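You operate a simulated robot arm through the tools that you are given. There is no shell and no other tool. Be economical: measure what you need, move in short steps, check, and stop when the job is done.

You run a simulated two-armed robot. Do the job below in one go: nothing can be reset, and whatever is moved stays where it is left.

TASK
On the dining table top, fold the tea towel in half and then in half again.

It is judged by the outcome, as a careful person would: the job done as asked, and still so three seconds after it is handed in. It fails if anything else is knocked over, pushed out of place, dropped, spilled or broken. Flat cloth is picked up by pressing the open fingertips on it (5 to 10 N) and closing them slowly along it; thin cloth reads only 2 to 8 mm in the jaws.

THE ROBOT
Two 7-joint arms with two-finger parallel grippers on one trunk, on a base that drives. Base frame: it is fixed to the floor where the robot stands at the start and does not move with it; the origin is under the middle of the robot, x ahead of it, y to its left, z up. Lengths are in mm, angles in degrees, forces in N, time in s.
The left shoulder is at the start at [70, 163, 1070], the right one opposite. Places, roughly: dining table top [1200, 0, 800]. Payload 3.43 kg a hand.
The tool frame of a hand sits at the grasp point between the pads (the TCP): z along the fingers, y along the line on which they close. The tips reach 34 mm beyond it. The gripper opens to 128 mm. The fingers are 24 mm wide and 12 mm thick; the gripper's body (48 by 130 mm) begins 96 mm behind the TCP.
Orientation is that of the tool frame in the base frame, as a unit quaternion [x, y, z, w]. With the fingers straight down and closing along the base's y, the tool's x points along the base's -x, its y along +y and its z along -z.

THE INTERFACE
- The arms move only by the tool send_rows. It takes "left_series", "right_series" or both (then of equal length, played together; a hand with none holds still); each is a list of rows, each an object of numbers (a shift or turn left out is 0, a gripper value left out holds the last): "ax", "ay", "az": the turn, a rotation vector about the tool's x, y, z in units of 6 degrees (1.0 is 6 degrees); "tx", "ty", "tz": the shift along the tool's x, y, z in units of 30 mm (1.0 is 30 mm); "hand": the gripper command, from -1 (fully open) to 1 (shut), values between in proportion. In form: [{"ax": .., "ay": .., "az": .., "tx": .., "ty": .., "tz": .., "hand": ..}, ...]. A call has 1 to 10 rows; each row shifts and turns the commanded pose from where the row before left it, along the tool's axes as they then stand. A call with a number of a shift or a turn outside -1 to 1 is refused whole. A row lasts 0.2 s, in which the tool goes at most 50 mm and 8.6 degrees; a call with a longer step from one row to the next is refused whole, and so is a gripper value outside its range. Where a pose cannot be reached the arm comes as near as it can. A force on the tool above 40 N (or 10 N above the force at the start of the call, whichever is more), or a blocked arm, ends the call early, and 0.2 s more pass. Each finger travels about 153 mm/s and halts on what it meets, pressing with about 36 N; the grip force reading is that of the motor and also rises with nothing between the fingers. The clock runs only during rows and for 0.2 s after the last one: add rows that do not move to give the fingers time. It gives the time, the measured TCP pose, the force on the tool (base axes), the opening and the grip force at its end, in the units of the frame above (readings bear some noise).
- Cameras (640 x 400 px; columns grow to the right, rows downward): "scene" is now at [143.9, -13.5, 1276.7]; the picture's right is [-0.06, -1.00, 0.00], its down [-0.71, 0.04, -0.70] and it looks along [0.70, -0.04, -0.71] (base axes); focal length 253 px, centre (320, 200). "left" rides on the left gripper at [-36, 0, -98] in its tool frame; the picture's right is [0.00, -1.00, 0.00], its down [0.97, 0.00, -0.24] and it looks along [0.24, 0.00, 0.97] (tool axes); focal length 218 px, centre (320, 200). "right" rides on the right gripper at [-36, 0, -98] in its tool frame; the picture's right is [0.00, -1.00, 0.00], its down [0.97, 0.00, -0.24] and it looks along [0.24, 0.00, 0.97] (tool axes); focal length 218 px, centre (320, 200). There is no depth. A picture from a camera that has moved, and an enlarged one, comes with that camera's place and axes in the base frame and with its lens. The place of the scene camera against the robot may be out by one fixed shift of up to 18 mm in any direction.
- get_image(camera): a new picture of that camera. No time passes.
- raise_lower(by): slides the trunk up (or, below 0, down) by that many mm; the arms and the scene camera ride with it, the base frame stays. It gives what a move gives, with no picture.
- base_move(legs): drives the robot by 1 to 6 legs, each [ahead, left, turn to the left] in mm, mm and degrees, along the robot's own axes; the way and the turn of a leg run together, so that a leg with both is an arc; at most 1500 mm and 180 degrees a leg. The arms and the cameras ride along, it lands a little off, and it stops where it bumps. It gives what a move gives.
- turn_head(pan, tilt): turns the head with the scene camera to pan (to the left, within 86 degrees either way) and tilt (down, from -29 to 69), counted from straight ahead of the robot. It gives what a move gives.
- close_up(camera, box): a new picture of the part [left, top, right, bottom] of that camera's present view, enlarged. No time passes.
- job_done(): hands the job in; it is judged then, once.

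Go step by step. Nothing tells you exact positions but the pictures and the camera data: compare them with the known pose of the tool, close in by small moves and look again before you grip or let go. The budget is 120 turns and 108 pictures, counting those below and the enlarged ones. Unless the task says otherwise, let go and move clear before handing in, and close with one line.

The tools are called after "Call:" as name(argument=value, ...) on one line, values as JSON. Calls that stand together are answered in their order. send_rows: Moves the arms, as the interface text tells. Its arguments: {"type":"object","properties":{"left_series":{"type":"array","items":{"type":"object","properties":{"ax":{"type":"number"},"ay":{"type":"number"},"az":{"type":"number"},"tx":{"type":"number"},"ty":{"type":"number"},"tz":{"type":"number"},"hand":{"type":"number"}}}},"right_series":{"type":"array","items":{"type":"object","properties":{"ax":{"type":"number"},"ay":{"type":"number"},"az":{"type":"number"},"tx":{"type":"number"},"ty":{"type":"number"},"tz":{"type":"number"},"hand":{"type":"number"}}}}},"required":[]} The other tools are called the same way: raise_lower (by) slides the trunk up or down; base_move (legs) drives the base; turn_head (pan, tilt) turns the head that bears the scene camera; get_image (camera) takes a picture; close_up (camera, box) takes an enlarged picture of a part of a camera's view; job_done () hands the job in.

At the start:

```text
clock: 0.0
left_eef_pos: [603.3, 306.7, 971.9]
left_tcp_rot: [-0.001, 1.0, 0.0, 0.001]
left_ft_force: [0.2, -0.3, 0.1]
left_finger_gap: 128.0
left_grasp_force: 0.0
right_eef_pos: [486.4, -191.8, 992.8]
right_tcp_rot: [0.0, 1.0, 0.0, 0.0]
right_ft_force: [-0.4, 0.0, 0.4]
right_finger_gap: 127.8
right_grasp_force: 0.0
trunk travel left (down, up): [-550.0, 390.0]
robot x, y, heading: [1.3, -0.0, -0.1]
head pan, tilt: [-3.3, 45.4]
```

scene: 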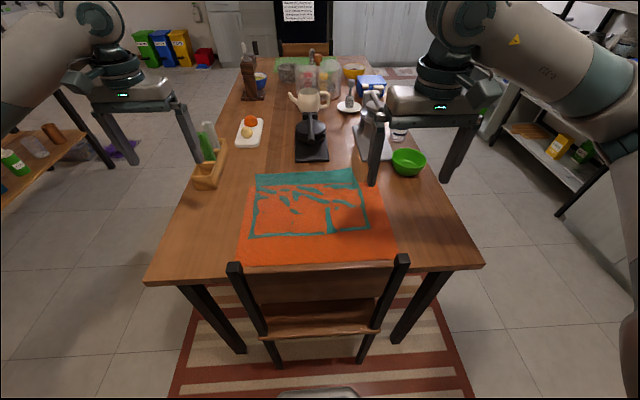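
right: 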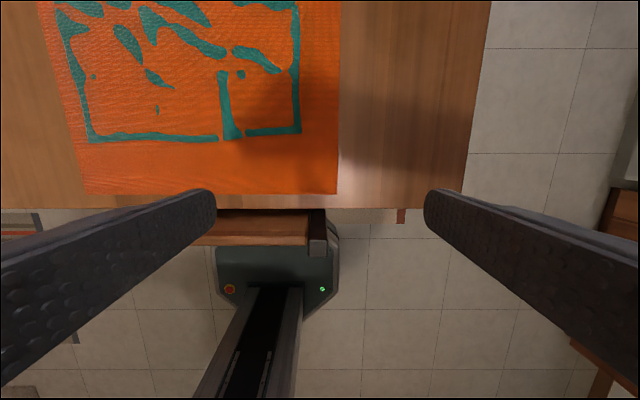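
left: 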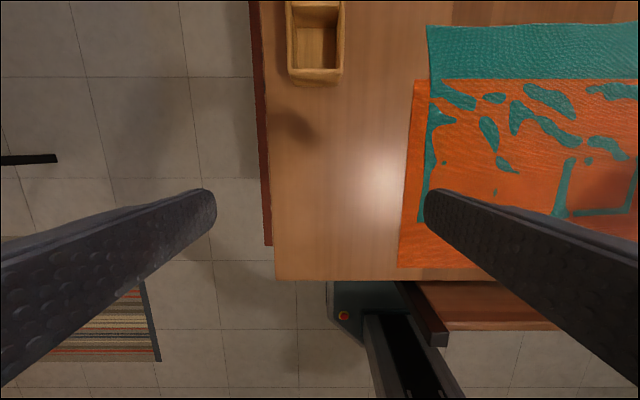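

I see an orange and teal cloth near the close edge of the table, with a chair pushed in before it. I'll look closer to find out what the towel's true extent is.

Call:
close_up(camera="scene", box=[220, 150, 420, 275])

Call:
close_up(camera="scene", box=[180, 50, 440, 212])

```text
3.20 times, centred on (320, 212) of scene
camera zoom: at [143.9, -13.5, 1276.7], right [-0.06, -1.0, 0.0], down [-0.71, 0.04, -0.7], along [0.7, -0.04, -0.71], focal length 809 px, centre (320, 160)
```

zoom: 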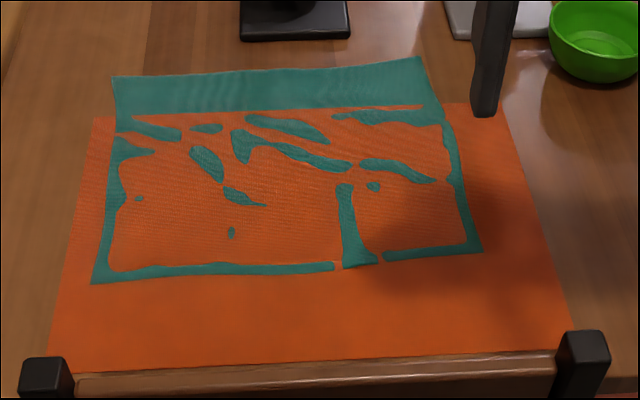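

```text
2.46 times, centred on (310, 131) of scene
camera zoom: at [143.9, -13.5, 1276.7], right [-0.06, -1.0, 0.0], down [-0.71, 0.04, -0.7], along [0.7, -0.04, -0.71], focal length 622 px, centre (345, 370)
```

zoom: 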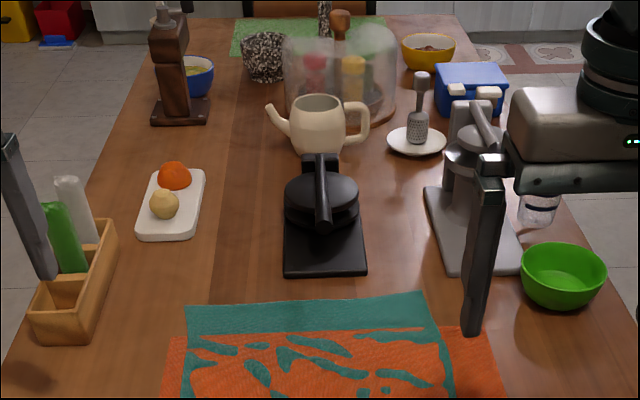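

Teal cloth (about 320 x 260 mm, corners near (531,157), (545,-162), (789,171), (808,-150)) seems to lie on a larger orange placemat; the teal one would be the towel, overhanging the mat at the far side. I'll bring both hands over the far corners and look.

Call:
send_rows(left_series=[{"tx": -0.56, "ty": -0.53, "tz": 0.3, "hand": 0.0}, {"tx": -0.56, "ty": -0.53, "tz": 0.3}, {"tx": -0.56, "ty": -0.53, "tz": 0.3}, {"tx": -0.56, "ty": -0.53, "tz": 0.3}, {"tx": -0.56, "ty": -0.53, "tz": 0.3}, {"tx": -0.56, "ty": -0.53, "tz": 0.3}, {"tx": -0.56, "ty": -0.53, "tz": 0.3}, {"tx": -0.56, "ty": -0.53, "tz": 0.3}, {"tx": -0.56, "ty": -0.53, "tz": 0.3}, {"tx": -0.56, "ty": -0.53, "tz": 0.3}], right_series=[{"tx": -1, "ty": 0.2, "tz": 0.37, "hand": 0.0}, {"tx": -1, "ty": 0.2, "tz": 0.37}, {"tx": -1, "ty": 0.2, "tz": 0.37}, {"tx": -1, "ty": 0.2, "tz": 0.37}, {"tx": -1, "ty": 0.2, "tz": 0.37}, {"tx": -1, "ty": 0.2, "tz": 0.37}, {"tx": -1, "ty": 0.2, "tz": 0.37}, {"tx": -1, "ty": 0.2, "tz": 0.37}, {"tx": -1, "ty": 0.2, "tz": 0.37}, {"tx": -1, "ty": 0.2, "tz": 0.37}])

Call:
get_image(camera="left")

Call:
get_image(camera="right")

Call:
get_image(camera="scene")

```text
clock: 2.2
left_eef_pos: [773.5, 146.5, 882.0]
left_tcp_rot: [0.0, 1.0, 0.0, 0.0]
left_ft_force: [-0.7, 0.0, -0.6]
left_finger_gap: 64.1
left_grasp_force: 0.1
right_eef_pos: [786.3, -132.1, 882.0]
right_tcp_rot: [0.0, 1.0, -0.001, -0.001]
right_ft_force: [0.7, 0.0, -0.5]
right_finger_gap: 64.2
right_grasp_force: 0.1
trunk travel left (down, up): [-550.0, 390.0]
robot x, y, heading: [0.5, -1.8, -0.2]
head pan, tilt: [-3.3, 45.4]
```

```text
102 pictures are left
camera left: at [810.0, 146.6, 980.0], right [0.0, -1.0, 0.0], down [-0.97, 0.0, 0.24], along [-0.24, 0.0, -0.97], focal length 218 px, centre (320, 200)
```

left: 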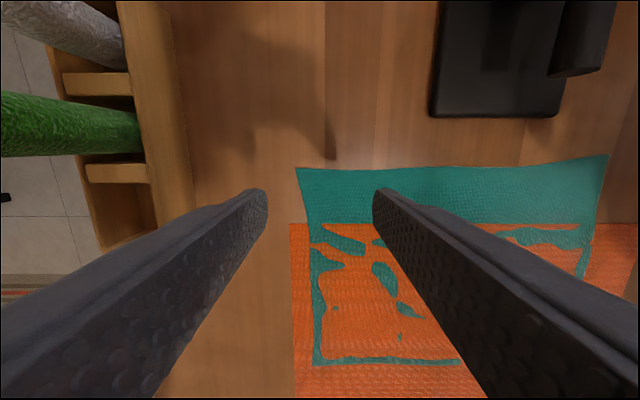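

```text
101 pictures are left
camera right: at [821.5, -131.9, 980.1], right [0.0, -1.0, 0.0], down [-0.97, 0.0, 0.24], along [-0.24, 0.0, -0.97], focal length 218 px, centre (320, 200)
```

right: 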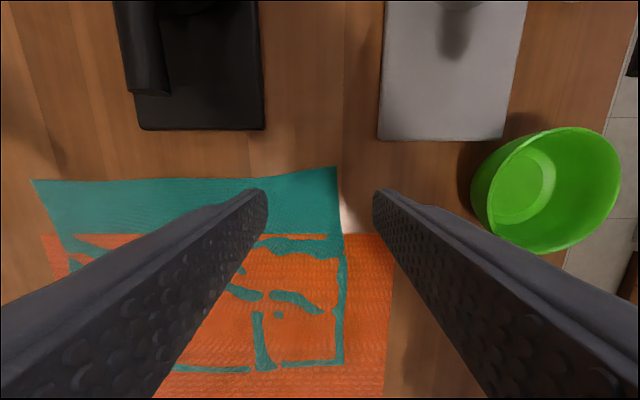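

```text
100 pictures are left
camera scene: at [145.1, -13.6, 1276.6], right [-0.06, -1.0, 0.0], down [-0.71, 0.04, -0.7], along [0.7, -0.04, -0.71], focal length 253 px, centre (320, 200)
```

scene: 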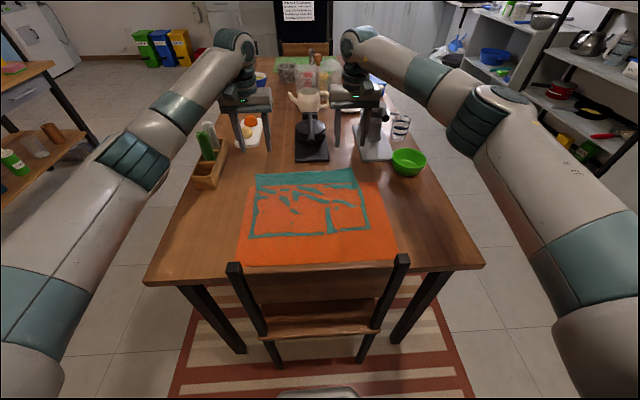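

The teal towel's far corners are at about (787,171) and (800,-149), on bare table past the mat. I narrow the fingers and come down to just above it.

Call:
send_rows(left_series=[{"ty": -0.35, "tz": 0.7, "hand": 0.375}, {"tz": 0.7}, {"tz": 0.7}, {"tz": 0.7}, {}], right_series=[{"ty": 0.53, "tx": 0.05, "tz": 0.7, "hand": 0.375}, {"tz": 0.7}, {"tz": 0.7}, {"tz": 0.7}, {}])

Call:
get_image(camera="left")

Call:
get_image(camera="right")

```text
clock: 3.4
left_eef_pos: [772.0, 137.1, 798.0]
left_tcp_rot: [0.001, 1.0, 0.0, 0.001]
left_ft_force: [0.0, -0.2, -0.1]
left_finger_gap: 39.5
left_grasp_force: 0.1
right_eef_pos: [783.0, -116.8, 797.8]
right_tcp_rot: [0.0, 1.0, 0.001, 0.0]
right_ft_force: [-0.1, 0.2, 0.5]
right_finger_gap: 39.7
right_grasp_force: 0.0
trunk travel left (down, up): [-550.0, 390.0]
robot x, y, heading: [-1.6, 0.9, -0.2]
head pan, tilt: [-3.3, 45.4]
```

```text
99 pictures are left
camera left: at [807.8, 137.9, 896.0], right [0.0, -1.0, 0.0], down [-0.97, 0.0, 0.24], along [-0.24, 0.0, -0.97], focal length 218 px, centre (320, 200)
```

left: 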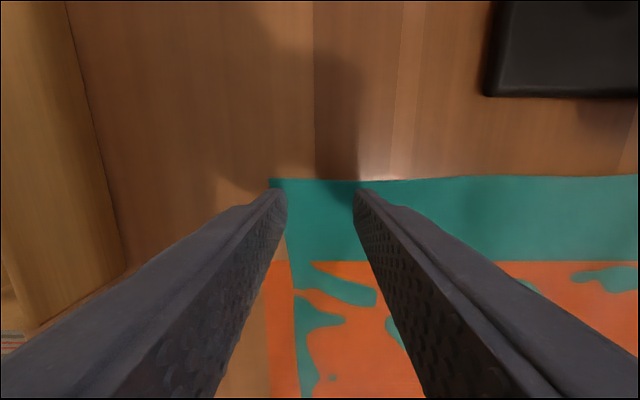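

```text
98 pictures are left
camera right: at [819.6, -116.2, 895.9], right [0.0, -1.0, 0.0], down [-0.97, 0.0, 0.24], along [-0.24, 0.0, -0.97], focal length 218 px, centre (320, 200)
```

right: 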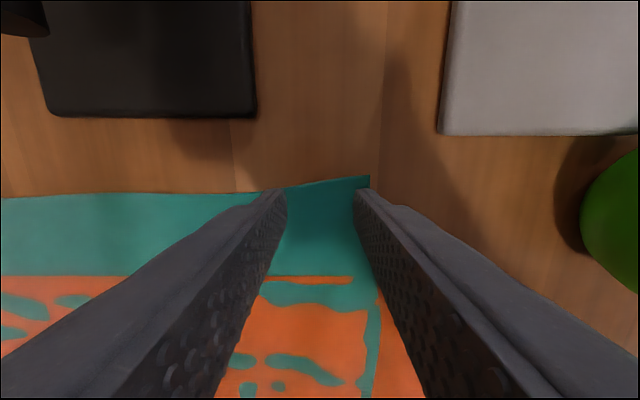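

Aligned; the edge lies a bit close to the finger width, so I shift inward and come down slowly to feel contact.

Call:
send_rows(left_series=[{"tx": 0.2, "tz": 0.2}, {"tz": 0.2}, {"tz": 0.1}, {"tz": 0.07}], right_series=[{"tx": 0.3, "tz": 0.2}, {"tz": 0.2}, {"tz": 0.1}, {"tz": 0.07}])

```text
clock: 4.4
left_eef_pos: [764.6, 138.2, 785.3]
left_tcp_rot: [0.0, 1.0, 0.0, 0.004]
left_ft_force: [3.2, 1.8, 15.2]
left_finger_gap: 40.1
left_grasp_force: 0.4
right_eef_pos: [773.1, -116.5, 785.6]
right_tcp_rot: [0.0, 1.0, -0.001, 0.003]
right_ft_force: [3.9, -1.1, 17.7]
right_finger_gap: 39.8
right_grasp_force: 0.2
trunk travel left (down, up): [-550.0, 390.0]
robot x, y, heading: [3.2, 1.3, -0.1]
head pan, tilt: [-3.3, 45.4]
```

Contact at TCP z ≈ 785 (surface ≈ 751) with 15–18 N. I ease off slightly and close slowly.

Call:
send_rows(left_series=[{"tz": -0.06}, {"hand": 0.45}, {"hand": 0.52}, {"hand": 0.59}, {"hand": 0.66}, {"hand": 0.73}, {"hand": 0.8}, {"hand": 0.87}, {"hand": 0.94}, {"hand": 1.0}], right_series=[{"tz": -0.06}, {"hand": 0.45}, {"hand": 0.52}, {"hand": 0.59}, {"hand": 0.66}, {"hand": 0.73}, {"hand": 0.8}, {"hand": 0.87}, {"hand": 0.94}, {"hand": 1.0}])

Call:
get_image(camera="left")

Call:
get_image(camera="right")

```text
clock: 6.6
left_eef_pos: [764.2, 136.3, 787.6]
left_tcp_rot: [0.001, 1.0, 0.0, 0.003]
left_ft_force: [-1.5, -9.0, 19.8]
left_finger_gap: 3.1
left_grasp_force: 36.2
right_eef_pos: [772.3, -115.1, 785.5]
right_tcp_rot: [0.0, 1.0, 0.0, 0.002]
right_ft_force: [1.3, 7.9, 15.5]
right_finger_gap: 2.0
right_grasp_force: 36.3
trunk travel left (down, up): [-550.0, 390.0]
robot x, y, heading: [-0.9, -0.5, -0.1]
head pan, tilt: [-3.3, 45.4]
```

```text
97 pictures are left
camera left: at [799.8, 136.1, 885.1], right [0.0, -1.0, 0.0], down [-0.97, 0.0, 0.24], along [-0.24, 0.0, -0.97], focal length 218 px, centre (320, 200)
```

left: 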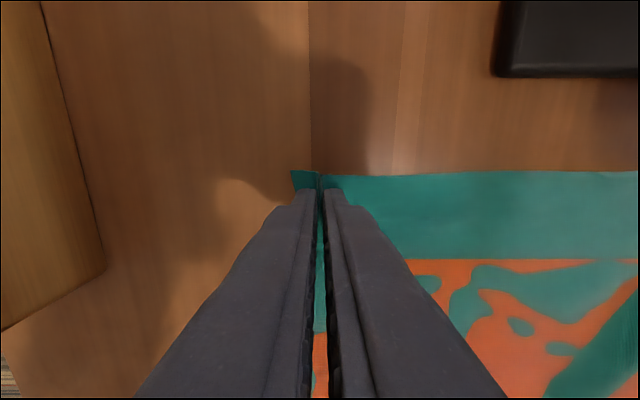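

```text
96 pictures are left
camera right: at [807.8, -115.0, 884.2], right [0.0, -1.0, 0.0], down [-0.97, 0.0, 0.24], along [-0.24, 0.0, -0.97], focal length 218 px, centre (320, 200)
```

right: 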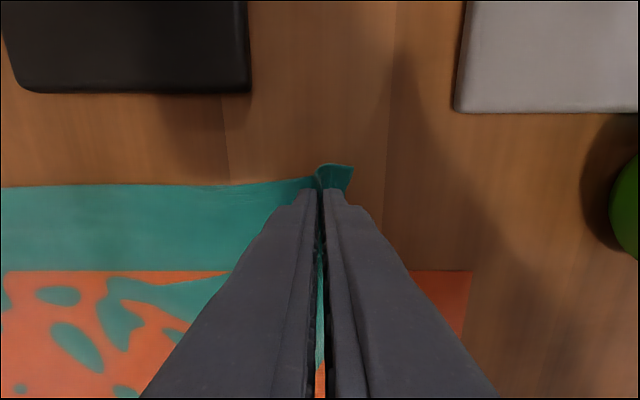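

Both corners appear pinched. I lift slowly by 60 mm and check.

Call:
send_rows(left_series=[{"tz": -0.4}, {"tz": -0.4}, {"tz": -0.4}, {"tz": -0.4}, {"tz": -0.4}], right_series=[{"tz": -0.4}, {"tz": -0.4}, {"tz": -0.4}, {"tz": -0.4}, {"tz": -0.4}])

Call:
get_image(camera="scene")

Call:
get_image(camera="right")

```text
clock: 7.8
left_eef_pos: [764.5, 138.3, 842.1]
left_tcp_rot: [0.0, 1.0, 0.0, 0.0]
left_ft_force: [0.0, -9.0, -0.2]
left_finger_gap: 1.9
left_grasp_force: 35.4
right_eef_pos: [774.5, -114.7, 842.4]
right_tcp_rot: [0.0, 1.0, 0.0, -0.001]
right_ft_force: [-0.6, 9.5, -0.3]
right_finger_gap: 1.6
right_grasp_force: 36.2
trunk travel left (down, up): [-550.0, 390.0]
robot x, y, heading: [-0.5, 0.9, 0.1]
head pan, tilt: [-3.3, 45.4]
```

```text
95 pictures are left
camera scene: at [143.6, -13.4, 1276.7], right [-0.06, -1.0, 0.0], down [-0.71, 0.04, -0.7], along [0.7, -0.04, -0.71], focal length 253 px, centre (320, 200)
```

scene: 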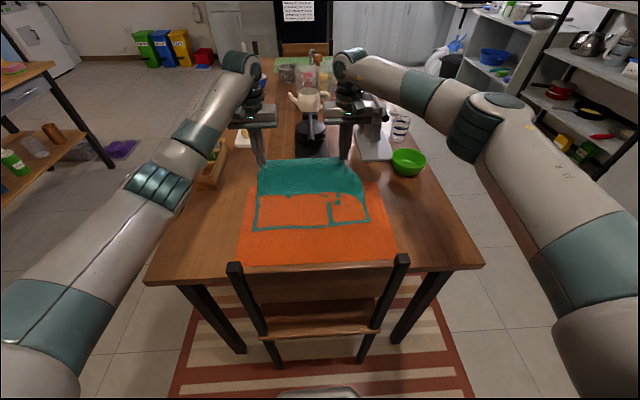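

```text
94 pictures are left
camera right: at [810.5, -114.9, 940.7], right [0.0, -1.0, 0.0], down [-0.97, 0.0, 0.24], along [-0.24, 0.0, -0.97], focal length 218 px, centre (320, 200)
```

right: 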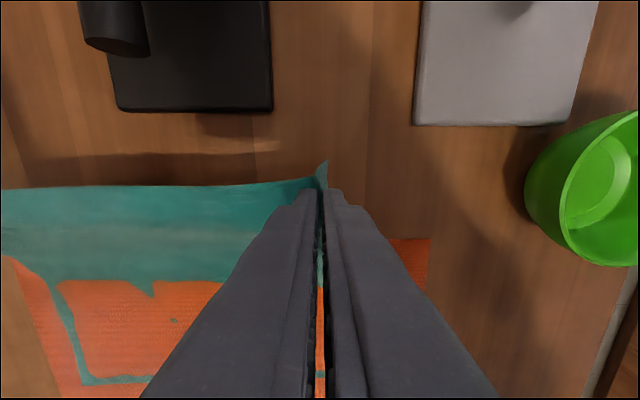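

The teal towel is confirmed as a separate cloth and both grips hold. I now carry its far edge in an arc toward the near edge, easing the sideways tension.

Call:
send_rows(left_series=[{"tx": 0.47, "ty": -0.12, "tz": -0.1}, {"tx": 0.67, "ty": -0.04, "tz": -0.5}, {"tx": 0.83, "ty": -0.04, "tz": -0.5}, {"tx": 0.93, "ty": -0.04, "tz": -0.27}, {"tx": 1.0, "ty": -0.04}, {"tx": 1.0, "ty": -0.04, "tz": 0.27}, {}], right_series=[{"tx": 0.47, "ty": 0.04, "tz": -0.1}, {"tx": 0.67, "ty": -0.04, "tz": -0.5}, {"tx": 0.83, "ty": -0.04, "tz": -0.5}, {"tx": 0.93, "ty": -0.04, "tz": -0.27}, {"tx": 1.0, "ty": -0.04}, {"tx": 1.0, "ty": -0.04, "tz": 0.27}, {}])

Call:
get_image(camera="scene")

Call:
get_image(camera="right")

Call:
get_image(camera="left")

```text
clock: 9.4
left_eef_pos: [619.8, 127.4, 876.7]
left_tcp_rot: [0.0, 1.0, 0.001, 0.0]
left_ft_force: [0.3, -3.9, -0.8]
left_finger_gap: 1.9
left_grasp_force: 35.9
right_eef_pos: [626.0, -120.9, 874.9]
right_tcp_rot: [0.001, 1.0, 0.0, 0.0]
right_ft_force: [0.5, 4.6, -0.3]
right_finger_gap: 1.8
right_grasp_force: 36.1
trunk travel left (down, up): [-550.0, 390.0]
robot x, y, heading: [-1.8, -2.2, -0.2]
head pan, tilt: [-3.3, 45.4]
```

```text
93 pictures are left
camera scene: at [144.4, -13.4, 1276.7], right [-0.06, -1.0, 0.0], down [-0.71, 0.04, -0.7], along [0.7, -0.04, -0.71], focal length 253 px, centre (320, 200)
```

scene: 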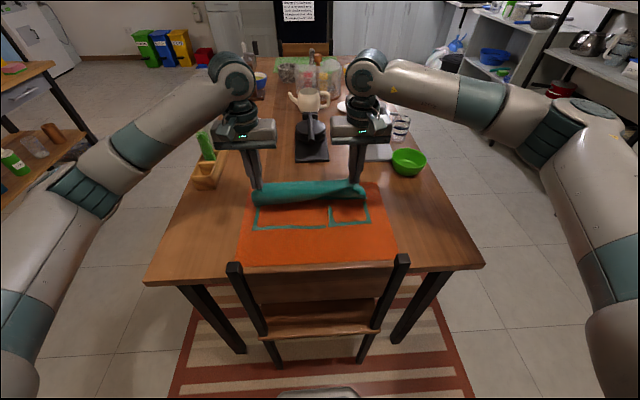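

```text
92 pictures are left
camera right: at [662.9, -121.1, 973.5], right [0.0, -1.0, 0.0], down [-0.97, 0.0, 0.24], along [-0.24, 0.0, -0.97], focal length 218 px, centre (320, 200)
```

right: 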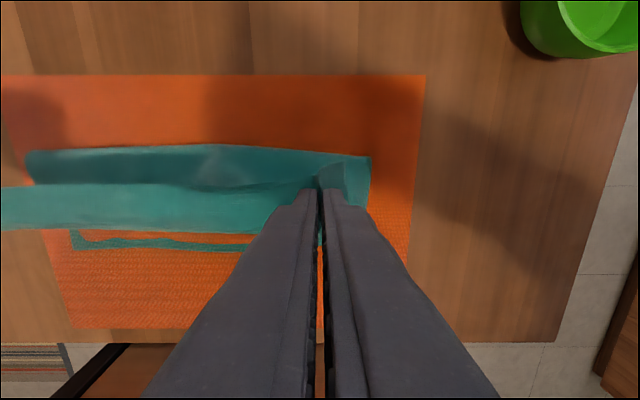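

```text
91 pictures are left
camera left: at [655.5, 126.6, 974.7], right [0.0, -1.0, 0.0], down [-0.97, 0.0, 0.24], along [-0.24, 0.0, -0.97], focal length 218 px, centre (320, 200)
```

left: 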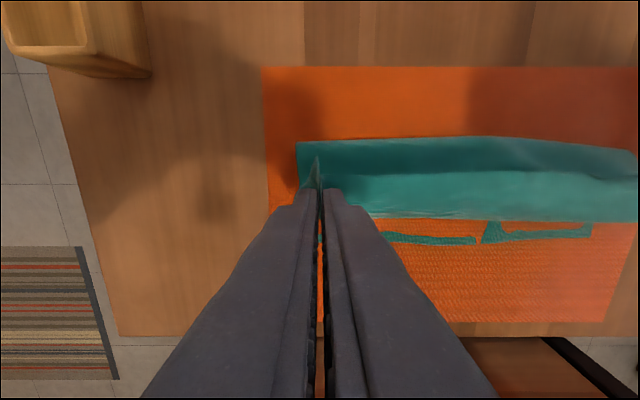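

The fold works; the near edge slid to about x = 550–557. I lower the carried edge onto it, then check before letting go.

Call:
send_rows(left_series=[{"tx": 0.67, "tz": 0.73}, {"tx": 0.5, "tz": 0.83}, {"tx": 0.33, "tz": 0.67}, {"tx": 0.13, "tz": 0.3}, {}], right_series=[{"tx": 0.67, "tz": 0.73}, {"tx": 0.5, "tz": 0.83}, {"tx": 0.33, "tz": 0.67}, {"tx": 0.13, "tz": 0.3}, {}])

Call:
get_image(camera="scene")

Call:
close_up(camera="scene", box=[220, 150, 420, 275])

Call:
get_image(camera="right")

Call:
get_image(camera="left")

```text
clock: 10.6
left_eef_pos: [569.5, 127.1, 802.0]
left_tcp_rot: [0.0, 1.0, 0.0, -0.001]
left_ft_force: [0.0, -1.7, 0.7]
left_finger_gap: 1.8
left_grasp_force: 35.9
right_eef_pos: [578.4, -118.6, 798.8]
right_tcp_rot: [0.0, 1.0, 0.0, 0.0]
right_ft_force: [-0.6, 2.5, -0.2]
right_finger_gap: 1.9
right_grasp_force: 35.5
trunk travel left (down, up): [-550.0, 390.0]
robot x, y, heading: [-2.0, -1.2, 0.1]
head pan, tilt: [-3.3, 45.4]
```

```text
90 pictures are left
camera scene: at [143.9, -13.5, 1276.7], right [-0.06, -1.0, 0.0], down [-0.71, 0.04, -0.7], along [0.7, -0.04, -0.71], focal length 253 px, centre (320, 200)
```

scene: 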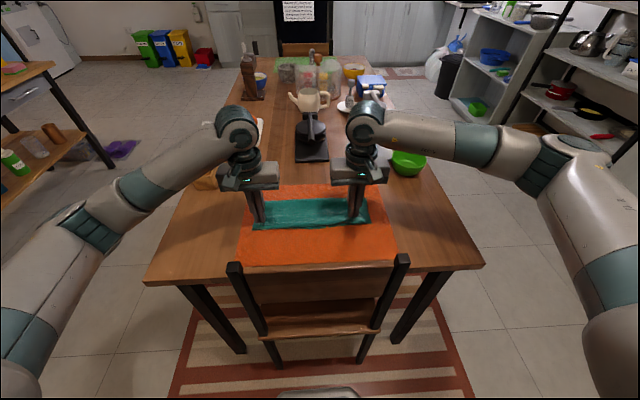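

```text
3.20 times, centred on (320, 212) of scene
camera zoom: at [143.9, -13.5, 1276.7], right [-0.06, -1.0, 0.0], down [-0.71, 0.04, -0.7], along [0.7, -0.04, -0.71], focal length 809 px, centre (320, 160)
```

zoom: 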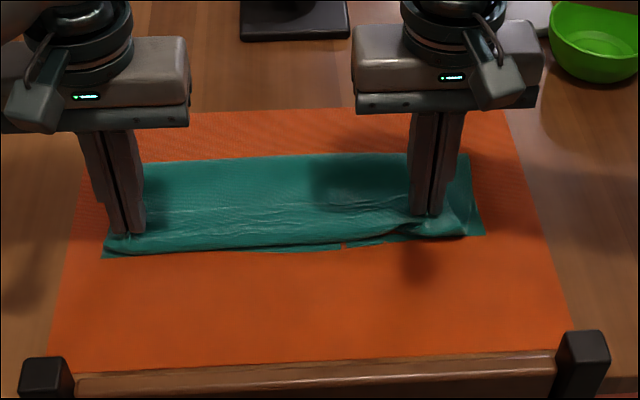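

```text
88 pictures are left
camera right: at [613.7, -118.8, 898.0], right [0.0, -1.0, 0.0], down [-0.97, 0.0, 0.24], along [-0.24, 0.0, -0.97], focal length 218 px, centre (320, 200)
```

right: 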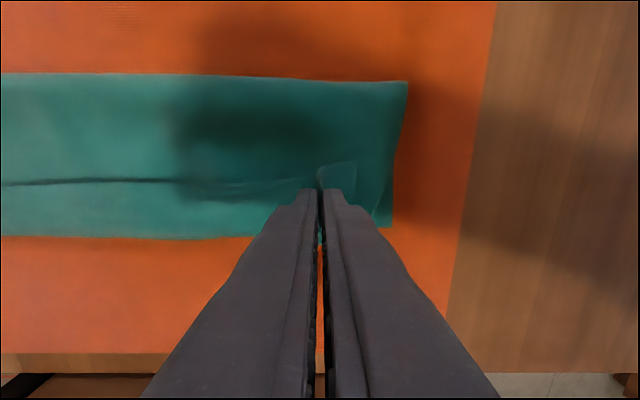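

```text
87 pictures are left
camera left: at [606.4, 126.8, 899.0], right [0.0, -1.0, 0.0], down [-0.97, 0.0, 0.24], along [-0.24, 0.0, -0.97], focal length 218 px, centre (320, 200)
```

left: 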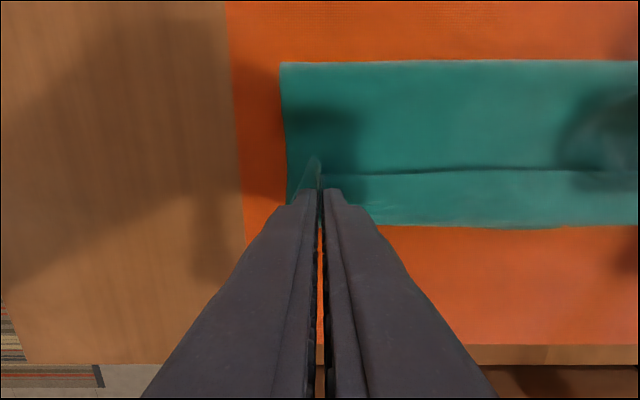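

The halves line up well. I lower the last centimetre, nudge the right corner 4 mm out and near, then open slowly in light contact to undo the bunching.

Call:
send_rows(left_series=[{"tz": 0.2}, {"tz": 0.2}, {}, {"hand": 0.9}, {"hand": 0.8}, {"hand": 0.7}, {"hand": 0.6}, {"hand": 0.5}, {"hand": 0.4}, {}], right_series=[{"tx": 0.13, "ty": -0.13, "tz": 0.15}, {"tz": 0.15}, {}, {"hand": 0.9}, {"hand": 0.8}, {"hand": 0.7}, {"hand": 0.6}, {"hand": 0.5}, {"hand": 0.4}, {}])

Call:
send_rows(left_series=[{"tz": -0.3}, {"tz": -0.7}, {"tz": -1}, {"tz": -1}, {"tz": -1, "tx": -0.7, "ty": 0.7}, {"tz": -0.5, "tx": -0.7, "ty": 1}], right_series=[{"tz": -0.3}, {"tz": -0.7}, {"tz": -1}, {"tz": -1}, {"tz": -1, "tx": -0.7, "ty": -0.7}, {"tz": -0.5, "tx": -0.7, "ty": -1}])

Call:
close_up(camera="scene", box=[220, 150, 420, 275])

Call:
get_image(camera="left")

Call:
get_image(camera="right")

```text
clock: 12.8
left_eef_pos: [569.3, 128.5, 789.7]
left_tcp_rot: [0.0, 1.0, -0.001, 0.0]
left_ft_force: [-0.2, -0.8, 0.5]
left_finger_gap: 38.2
left_grasp_force: 0.1
right_eef_pos: [574.4, -123.4, 791.0]
right_tcp_rot: [0.002, 1.0, -0.001, 0.0]
right_ft_force: [-0.2, -0.3, -0.2]
right_finger_gap: 38.1
right_grasp_force: 0.1
trunk travel left (down, up): [-550.0, 390.0]
robot x, y, heading: [-2.3, -0.1, -0.2]
head pan, tilt: [-3.3, 45.4]
```

```text
clock: 14.2
left_eef_pos: [610.2, 176.9, 923.6]
left_tcp_rot: [-0.001, 1.0, 0.0, 0.001]
left_ft_force: [-0.4, -0.4, 0.3]
left_finger_gap: 38.2
left_grasp_force: 0.0
right_eef_pos: [617.9, -173.6, 927.6]
right_tcp_rot: [0.0, 1.0, 0.0, 0.0]
right_ft_force: [0.8, -0.5, 0.1]
right_finger_gap: 38.3
right_grasp_force: 0.0
trunk travel left (down, up): [-550.0, 390.0]
robot x, y, heading: [0.7, -1.0, 0.2]
head pan, tilt: [-3.3, 45.4]
```

```text
3.20 times, centred on (320, 212) of scene
camera zoom: at [144.0, -13.4, 1276.7], right [-0.06, -1.0, 0.0], down [-0.71, 0.04, -0.7], along [0.7, -0.04, -0.71], focal length 809 px, centre (320, 160)
```

zoom: 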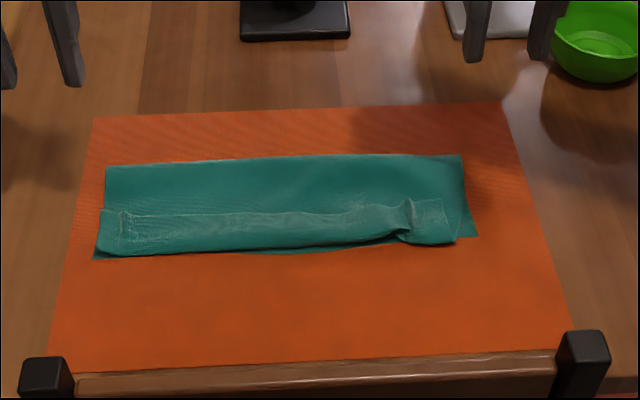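

```text
85 pictures are left
camera left: at [647.2, 176.3, 1021.0], right [0.0, -1.0, 0.0], down [-0.97, 0.0, 0.24], along [-0.24, 0.0, -0.97], focal length 218 px, centre (320, 200)
```

left: 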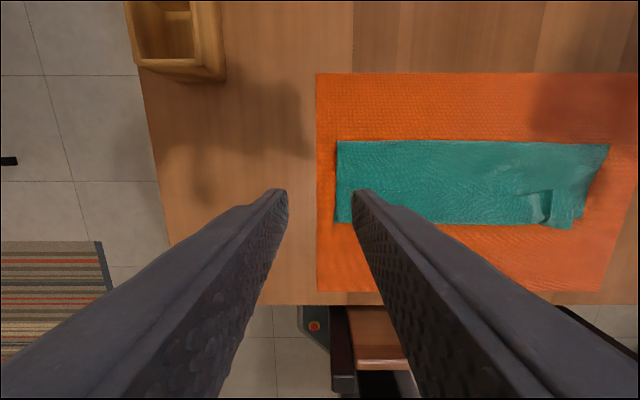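

```text
84 pictures are left
camera right: at [653.7, -174.1, 1025.7], right [0.0, -1.0, 0.0], down [-0.97, 0.0, 0.24], along [-0.24, 0.0, -0.97], focal length 218 px, centre (320, 200)
```

right: 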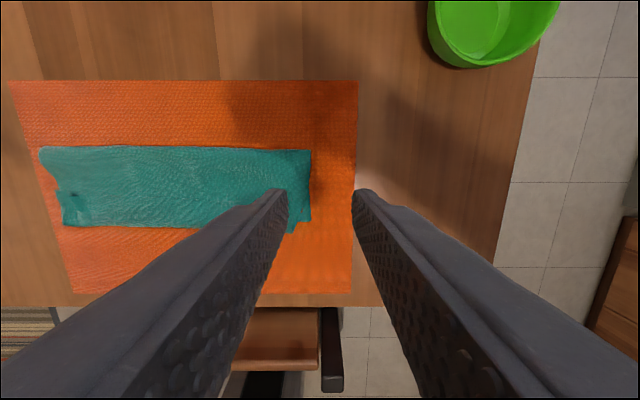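

The first half is down, but a strip along the near edge looks like a turned-back hem. I move a wrist camera over it for a close look.

Call:
send_rows(left_series=[{"ty": 1, "tz": -0.3}, {"ty": 1, "tz": -0.3}, {}], right_series=[{"ty": 1, "tx": 0.7, "hand": -0.6}, {"ty": 1, "tx": 0.7}, {"ty": 1}])

Call:
get_image(camera="right")

Call:
close_up(camera="scene", box=[240, 190, 320, 240])

Call:
close_up(camera="scene", box=[310, 190, 390, 240])

```text
clock: 15.0
left_eef_pos: [611.8, 240.3, 939.3]
left_tcp_rot: [0.0, 1.0, 0.0, -0.001]
left_ft_force: [1.0, -0.3, 0.6]
left_finger_gap: 38.2
left_grasp_force: 0.0
right_eef_pos: [574.8, -83.9, 924.9]
right_tcp_rot: [0.0, 1.0, 0.0, 0.0]
right_ft_force: [0.1, 0.3, 0.1]
right_finger_gap: 103.0
right_grasp_force: 0.0
trunk travel left (down, up): [-550.0, 390.0]
robot x, y, heading: [-4.9, -0.8, 0.1]
head pan, tilt: [-3.3, 45.4]
```

```text
83 pictures are left
camera right: at [611.4, -84.0, 1023.8], right [0.0, -1.0, 0.0], down [-0.97, 0.0, 0.24], along [-0.24, 0.0, -0.97], focal length 218 px, centre (320, 200)
```

right: 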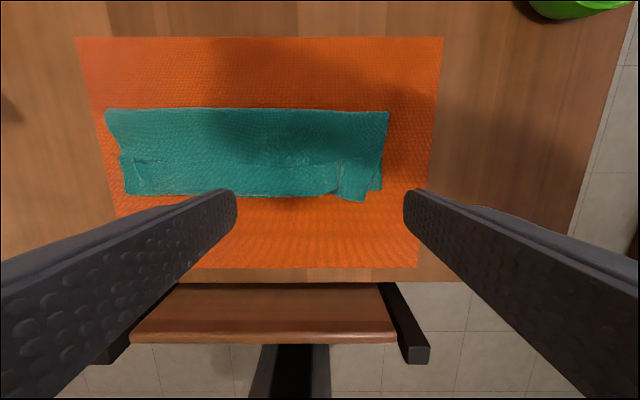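

```text
8.00 times, centred on (280, 215) of scene
camera zoom: at [144.7, -12.8, 1276.6], right [-0.06, -1.0, 0.0], down [-0.71, 0.04, -0.7], along [0.7, -0.04, -0.71], focal length 2022 px, centre (640, 80)
```

zoom: 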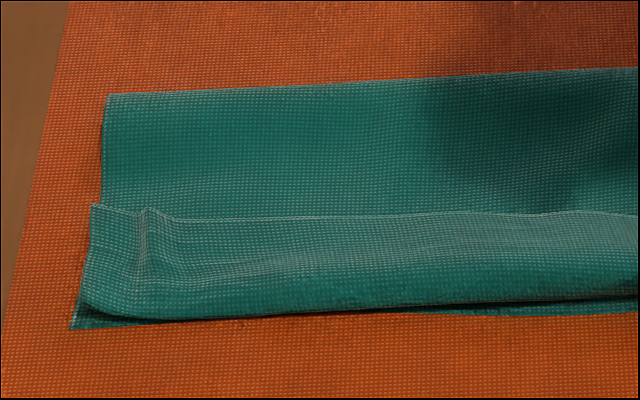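

```text
8.00 times, centred on (350, 215) of scene
camera zoom: at [144.7, -12.8, 1276.6], right [-0.06, -1.0, 0.0], down [-0.71, 0.04, -0.7], along [0.7, -0.04, -0.71], focal length 2022 px, centre (80, 80)
```

zoom: 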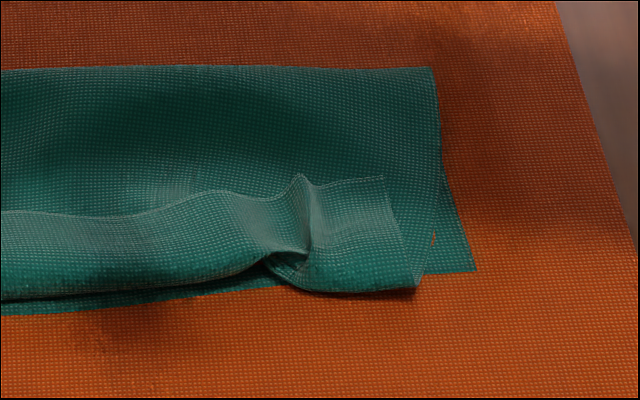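

The far edge did turn back as a ~45 mm hem, so the fold line is off-centre. I'll regrip that hem at its corners, unfold the towel flat again, and redo it with a better grip.

Call:
send_rows(left_series=[{"tx": 0.18, "ty": -0.75, "tz": 0.3, "hand": 0.375}, {"tx": 0.18, "ty": -0.75, "tz": 0.8}, {"tx": 0.18, "ty": -0.75, "tz": 0.8}, {"tx": 0.18, "ty": -0.75, "tz": 0.8}, {"tx": 0.18, "ty": -0.75, "tz": 0.8}, {"tz": 0.7}, {}], right_series=[{"tx": -0.03, "ty": -0.17, "tz": 0.3, "hand": 0.375}, {"tx": -0.03, "ty": -0.17, "tz": 0.7}, {"tx": -0.03, "ty": -0.17, "tz": 0.7}, {"tx": -0.03, "ty": -0.17, "tz": 0.7}, {"tx": -0.03, "ty": -0.17, "tz": 0.7}, {"tz": 0.6}, {}])

Call:
get_image(camera="left")

Call:
get_image(camera="right")

```text
clock: 16.6
left_eef_pos: [584.0, 125.7, 815.3]
left_tcp_rot: [-0.001, 1.0, 0.0, 0.0]
left_ft_force: [0.0, 0.2, 0.3]
left_finger_gap: 39.8
left_grasp_force: 0.0
right_eef_pos: [581.7, -111.7, 814.3]
right_tcp_rot: [0.0, 1.0, 0.0, 0.0]
right_ft_force: [0.0, -0.3, 0.2]
right_finger_gap: 39.9
right_grasp_force: 0.0
trunk travel left (down, up): [-550.0, 390.0]
robot x, y, heading: [-2.3, 2.3, -0.0]
head pan, tilt: [-3.3, 45.4]
```

```text
80 pictures are left
camera left: at [621.2, 125.6, 913.7], right [0.0, -1.0, 0.0], down [-0.97, 0.0, 0.24], along [-0.24, 0.0, -0.97], focal length 218 px, centre (320, 200)
```

left: 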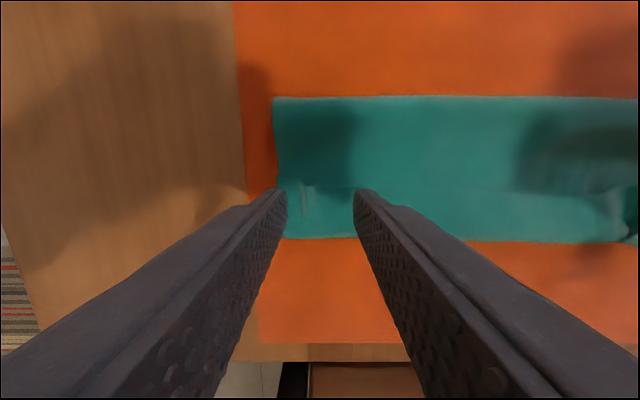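

```text
79 pictures are left
camera right: at [616.3, -111.2, 913.5], right [0.0, -1.0, 0.0], down [-0.97, 0.0, 0.24], along [-0.24, 0.0, -0.97], focal length 218 px, centre (320, 200)
```

right: 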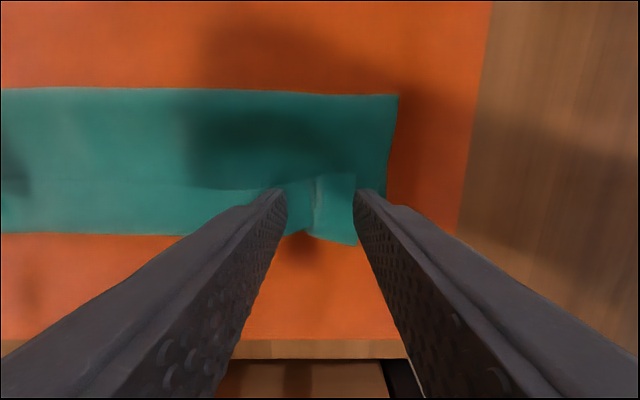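

Ridges left by the earlier pinch lie between both finger pairs. I narrow the fingers to 26 mm so they land only on the hem, and press gently.

Call:
send_rows(left_series=[{"tz": 0.3, "hand": 0.594}, {"tz": 0.3}, {"tz": 0.2}, {"tz": 0.1}, {"tz": 0.07}, {}], right_series=[{"tz": 0.3, "ty": 0.05, "hand": 0.594}, {"tz": 0.3}, {"tz": 0.2}, {"tz": 0.1}, {"tz": 0.07}, {}])

```text
clock: 18.0
left_eef_pos: [585.1, 126.3, 787.4]
left_tcp_rot: [0.001, 1.0, -0.001, 0.0]
left_ft_force: [-1.0, 0.9, 13.0]
left_finger_gap: 26.2
left_grasp_force: 0.2
right_eef_pos: [579.2, -108.8, 789.0]
right_tcp_rot: [0.0, 1.0, 0.0, 0.001]
right_ft_force: [-0.2, -0.4, 2.8]
right_finger_gap: 26.1
right_grasp_force: 0.0
trunk travel left (down, up): [-550.0, 390.0]
robot x, y, heading: [-0.9, 4.2, -0.0]
head pan, tilt: [-3.3, 45.4]
```

Call:
send_rows(left_series=[{"tz": -0.04}, {"hand": 0.66}, {"hand": 0.72}, {"hand": 0.78}, {"hand": 0.84}, {"hand": 0.9}, {"hand": 0.96}, {"hand": 1.0}, {}], right_series=[{"tz": 0.05}, {"hand": 0.66}, {"hand": 0.72}, {"hand": 0.78}, {"hand": 0.84}, {"hand": 0.9}, {"hand": 0.96}, {"hand": 1.0}, {}])

Call:
send_rows(left_series=[{"tz": -0.3}, {"tz": -0.4}, {"tz": -0.4}, {"tz": -0.4}, {}], right_series=[{"tz": -0.3}, {"tz": -0.4}, {"tz": -0.4}, {"tz": -0.4}, {}])

Call:
close_up(camera="scene", box=[220, 150, 420, 275])

Call:
get_image(camera="left")

Call:
get_image(camera="right")

```text
clock: 20.0
left_eef_pos: [583.4, 125.7, 788.3]
left_tcp_rot: [0.0, 1.0, -0.001, 0.001]
left_ft_force: [0.9, -6.0, 2.4]
left_finger_gap: 2.4
left_grasp_force: 35.8
right_eef_pos: [577.6, -108.7, 786.3]
right_tcp_rot: [0.0, 1.0, 0.001, 0.001]
right_ft_force: [2.6, 2.7, 26.8]
right_finger_gap: 6.2
right_grasp_force: 35.8
trunk travel left (down, up): [-550.0, 390.0]
robot x, y, heading: [2.5, 0.5, -0.1]
head pan, tilt: [-3.3, 45.4]
```

```text
clock: 21.2
left_eef_pos: [584.7, 126.4, 831.6]
left_tcp_rot: [-0.001, 1.0, 0.0, 0.0]
left_ft_force: [-0.3, -0.9, -0.2]
left_finger_gap: 2.2
left_grasp_force: 36.0
right_eef_pos: [579.2, -108.2, 828.2]
right_tcp_rot: [0.0, 1.0, 0.001, -0.001]
right_ft_force: [-0.3, 1.7, -0.5]
right_finger_gap: 5.1
right_grasp_force: 35.9
trunk travel left (down, up): [-550.0, 390.0]
robot x, y, heading: [-2.3, -1.0, 0.3]
head pan, tilt: [-3.3, 45.4]
```

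```text
3.20 times, centred on (320, 212) of scene
camera zoom: at [144.3, -13.5, 1276.7], right [-0.06, -1.0, 0.0], down [-0.71, 0.04, -0.7], along [0.7, -0.04, -0.71], focal length 809 px, centre (320, 160)
```

zoom: 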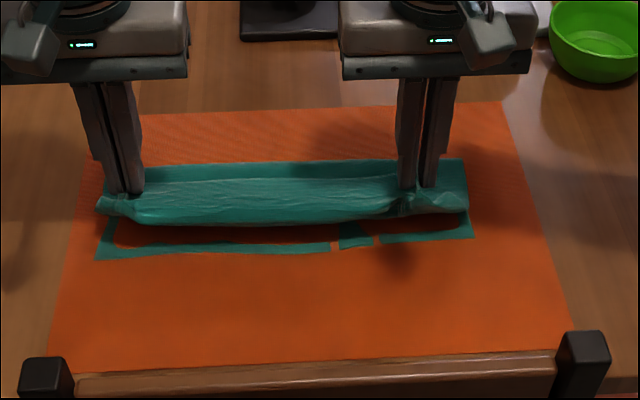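

```text
77 pictures are left
camera left: at [621.4, 125.0, 930.2], right [0.0, -1.0, 0.0], down [-0.97, 0.0, 0.24], along [-0.24, 0.0, -0.97], focal length 218 px, centre (320, 200)
```

left: 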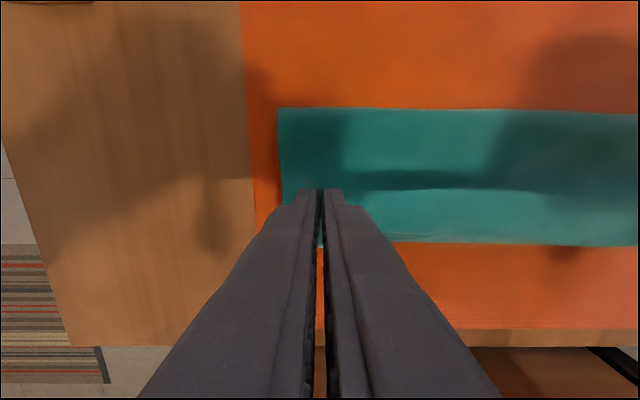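

```text
76 pictures are left
camera right: at [616.2, -108.7, 928.1], right [0.0, -1.0, 0.0], down [-0.97, 0.0, 0.24], along [-0.24, 0.0, -0.97], focal length 218 px, centre (320, 200)
```

right: 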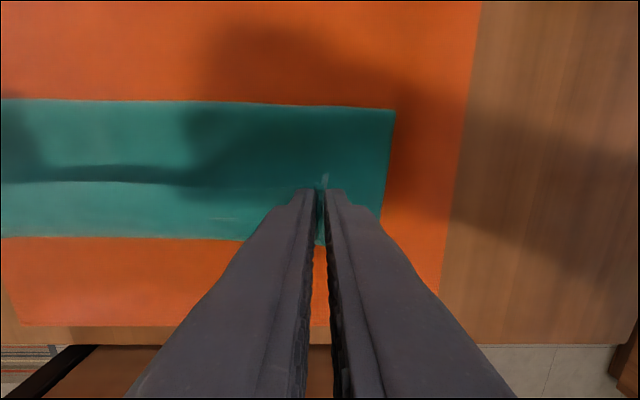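

Both grips hold only the hem. I carry it up and back to the far side to lay the towel flat again.

Call:
send_rows(left_series=[{"tx": -0.57, "tz": -1}, {"tx": -0.83, "tz": -0.77}, {"tx": -0.93, "tz": -0.33}, {"tx": -1}, {"tx": -0.93, "tz": 0.2}, {"tx": -0.87, "tz": 0.47}, {"tx": -0.77, "tz": 0.77}, {"tx": -0.57, "tz": 0.83}, {"tx": -0.27, "tz": 0.67}, {}], right_series=[{"tx": -0.57, "tz": -1}, {"tx": -0.83, "tz": -0.77}, {"tx": -0.93, "tz": -0.33}, {"tx": -1}, {"tx": -0.93, "tz": 0.2}, {"tx": -0.87, "tz": 0.47}, {"tx": -0.77, "tz": 0.77}, {"tx": -0.57, "tz": 0.83}, {"tx": -0.27, "tz": 0.67}, {}])

Call:
close_up(camera="scene", box=[220, 150, 420, 275])

Call:
get_image(camera="left")

Call:
get_image(camera="right")

```text
clock: 23.4
left_eef_pos: [788.1, 124.9, 805.8]
left_tcp_rot: [-0.001, 1.0, 0.0, 0.0]
left_ft_force: [-0.5, -0.1, -0.5]
left_finger_gap: 2.3
left_grasp_force: 36.2
right_eef_pos: [781.2, -108.9, 804.1]
right_tcp_rot: [0.0, 1.0, 0.0, 0.0]
right_ft_force: [0.0, 0.5, -0.2]
right_finger_gap: 5.2
right_grasp_force: 35.8
trunk travel left (down, up): [-550.0, 390.0]
robot x, y, heading: [3.3, 0.2, 0.3]
head pan, tilt: [-3.3, 45.4]
```

```text
3.20 times, centred on (320, 212) of scene
camera zoom: at [143.5, -13.5, 1276.8], right [-0.06, -1.0, 0.0], down [-0.71, 0.04, -0.7], along [0.7, -0.04, -0.71], focal length 809 px, centre (320, 160)
```

zoom: 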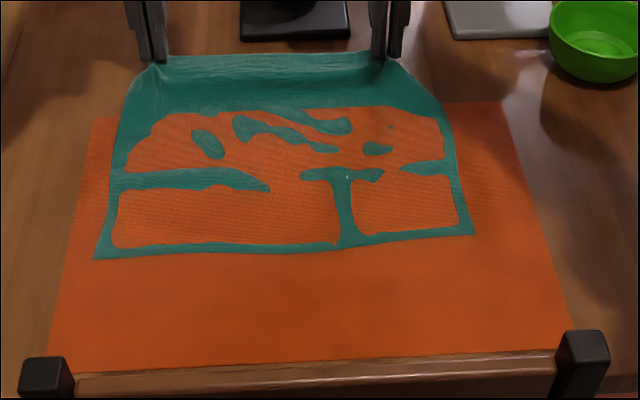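

```text
74 pictures are left
camera left: at [824.6, 124.3, 904.0], right [0.0, -1.0, 0.0], down [-0.97, 0.0, 0.24], along [-0.24, 0.0, -0.97], focal length 218 px, centre (320, 200)
```

left: 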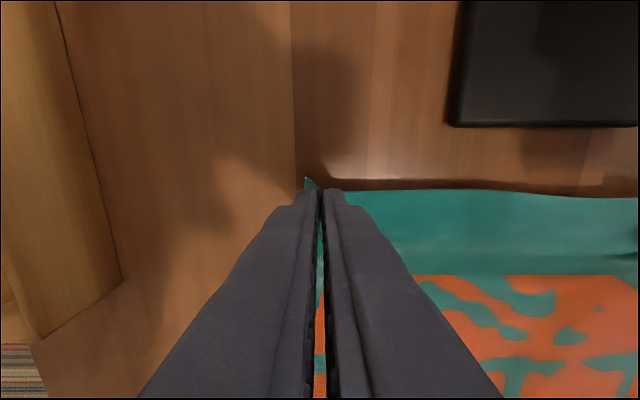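

```text
73 pictures are left
camera right: at [817.4, -108.8, 902.8], right [0.0, -1.0, 0.0], down [-0.97, 0.0, 0.24], along [-0.24, 0.0, -0.97], focal length 218 px, centre (320, 200)
```

right: 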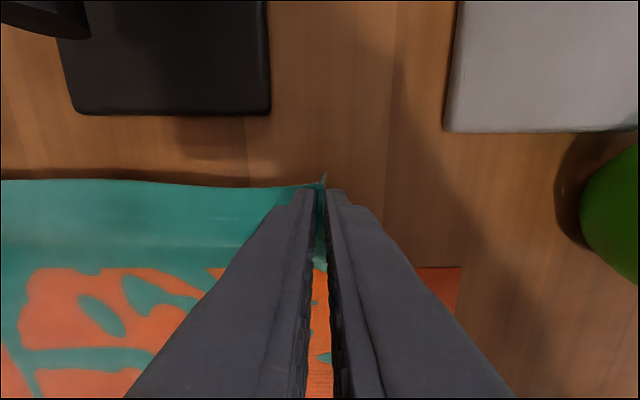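

Towel is spread again with near edge at x ≈ 552–560. I set the far edge down, release with spreading, and raise slightly to look before regripping right at the very edge.

Call:
send_rows(left_series=[{"tz": 0.3}, {"tz": 0.27}, {}, {"hand": 0.85}, {"hand": 0.7}, {"hand": 0.55}, {"hand": 0.4}, {"hand": 0.3}, {"tz": -0.3}, {"tz": -0.7}], right_series=[{"tz": 0.3}, {"tz": 0.25}, {}, {"hand": 0.85}, {"hand": 0.7}, {"hand": 0.55}, {"hand": 0.4}, {"hand": 0.3}, {"tz": -0.3}, {"tz": -0.7}])

Call:
get_image(camera="left")

Call:
get_image(camera="right")

Call:
close_up(camera="scene", box=[220, 150, 420, 275])

```text
clock: 25.6
left_eef_pos: [787.3, 127.4, 821.9]
left_tcp_rot: [0.0, 1.0, 0.0, 0.0]
left_ft_force: [-0.9, 0.5, -1.0]
left_finger_gap: 44.8
left_grasp_force: 0.1
right_eef_pos: [780.8, -109.1, 819.5]
right_tcp_rot: [0.0, 1.0, 0.001, -0.001]
right_ft_force: [0.0, -0.1, -0.3]
right_finger_gap: 44.8
right_grasp_force: 0.1
trunk travel left (down, up): [-550.0, 390.0]
robot x, y, heading: [-0.9, -0.0, -0.2]
head pan, tilt: [-3.3, 45.4]
```

```text
72 pictures are left
camera left: at [822.6, 126.5, 919.1], right [0.0, -1.0, 0.0], down [-0.97, 0.0, 0.24], along [-0.24, 0.0, -0.97], focal length 218 px, centre (320, 200)
```

left: 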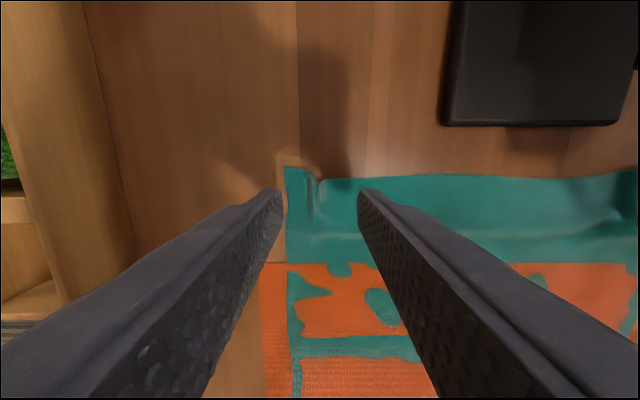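

```text
71 pictures are left
camera right: at [816.8, -109.1, 918.1], right [0.0, -1.0, 0.0], down [-0.97, 0.0, 0.24], along [-0.24, 0.0, -0.97], focal length 218 px, centre (320, 200)
```

right: 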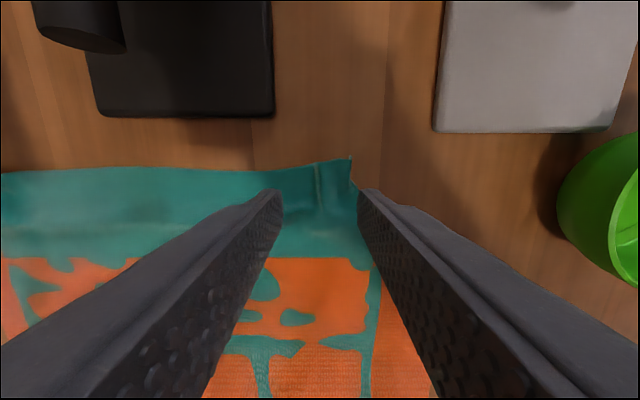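

```text
3.20 times, centred on (320, 212) of scene
camera zoom: at [143.0, -13.6, 1276.8], right [-0.06, -1.0, 0.0], down [-0.71, 0.04, -0.7], along [0.7, -0.04, -0.71], focal length 809 px, centre (320, 160)
```

zoom: 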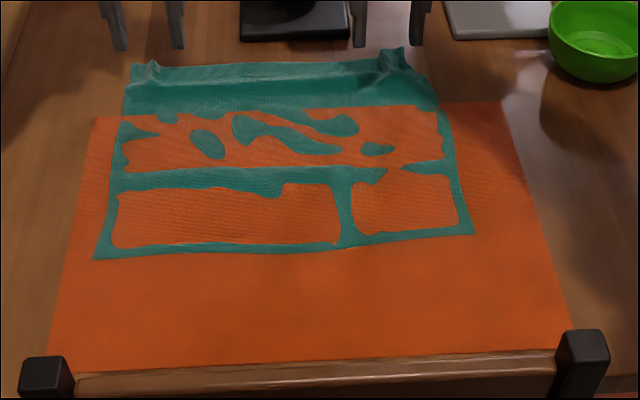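

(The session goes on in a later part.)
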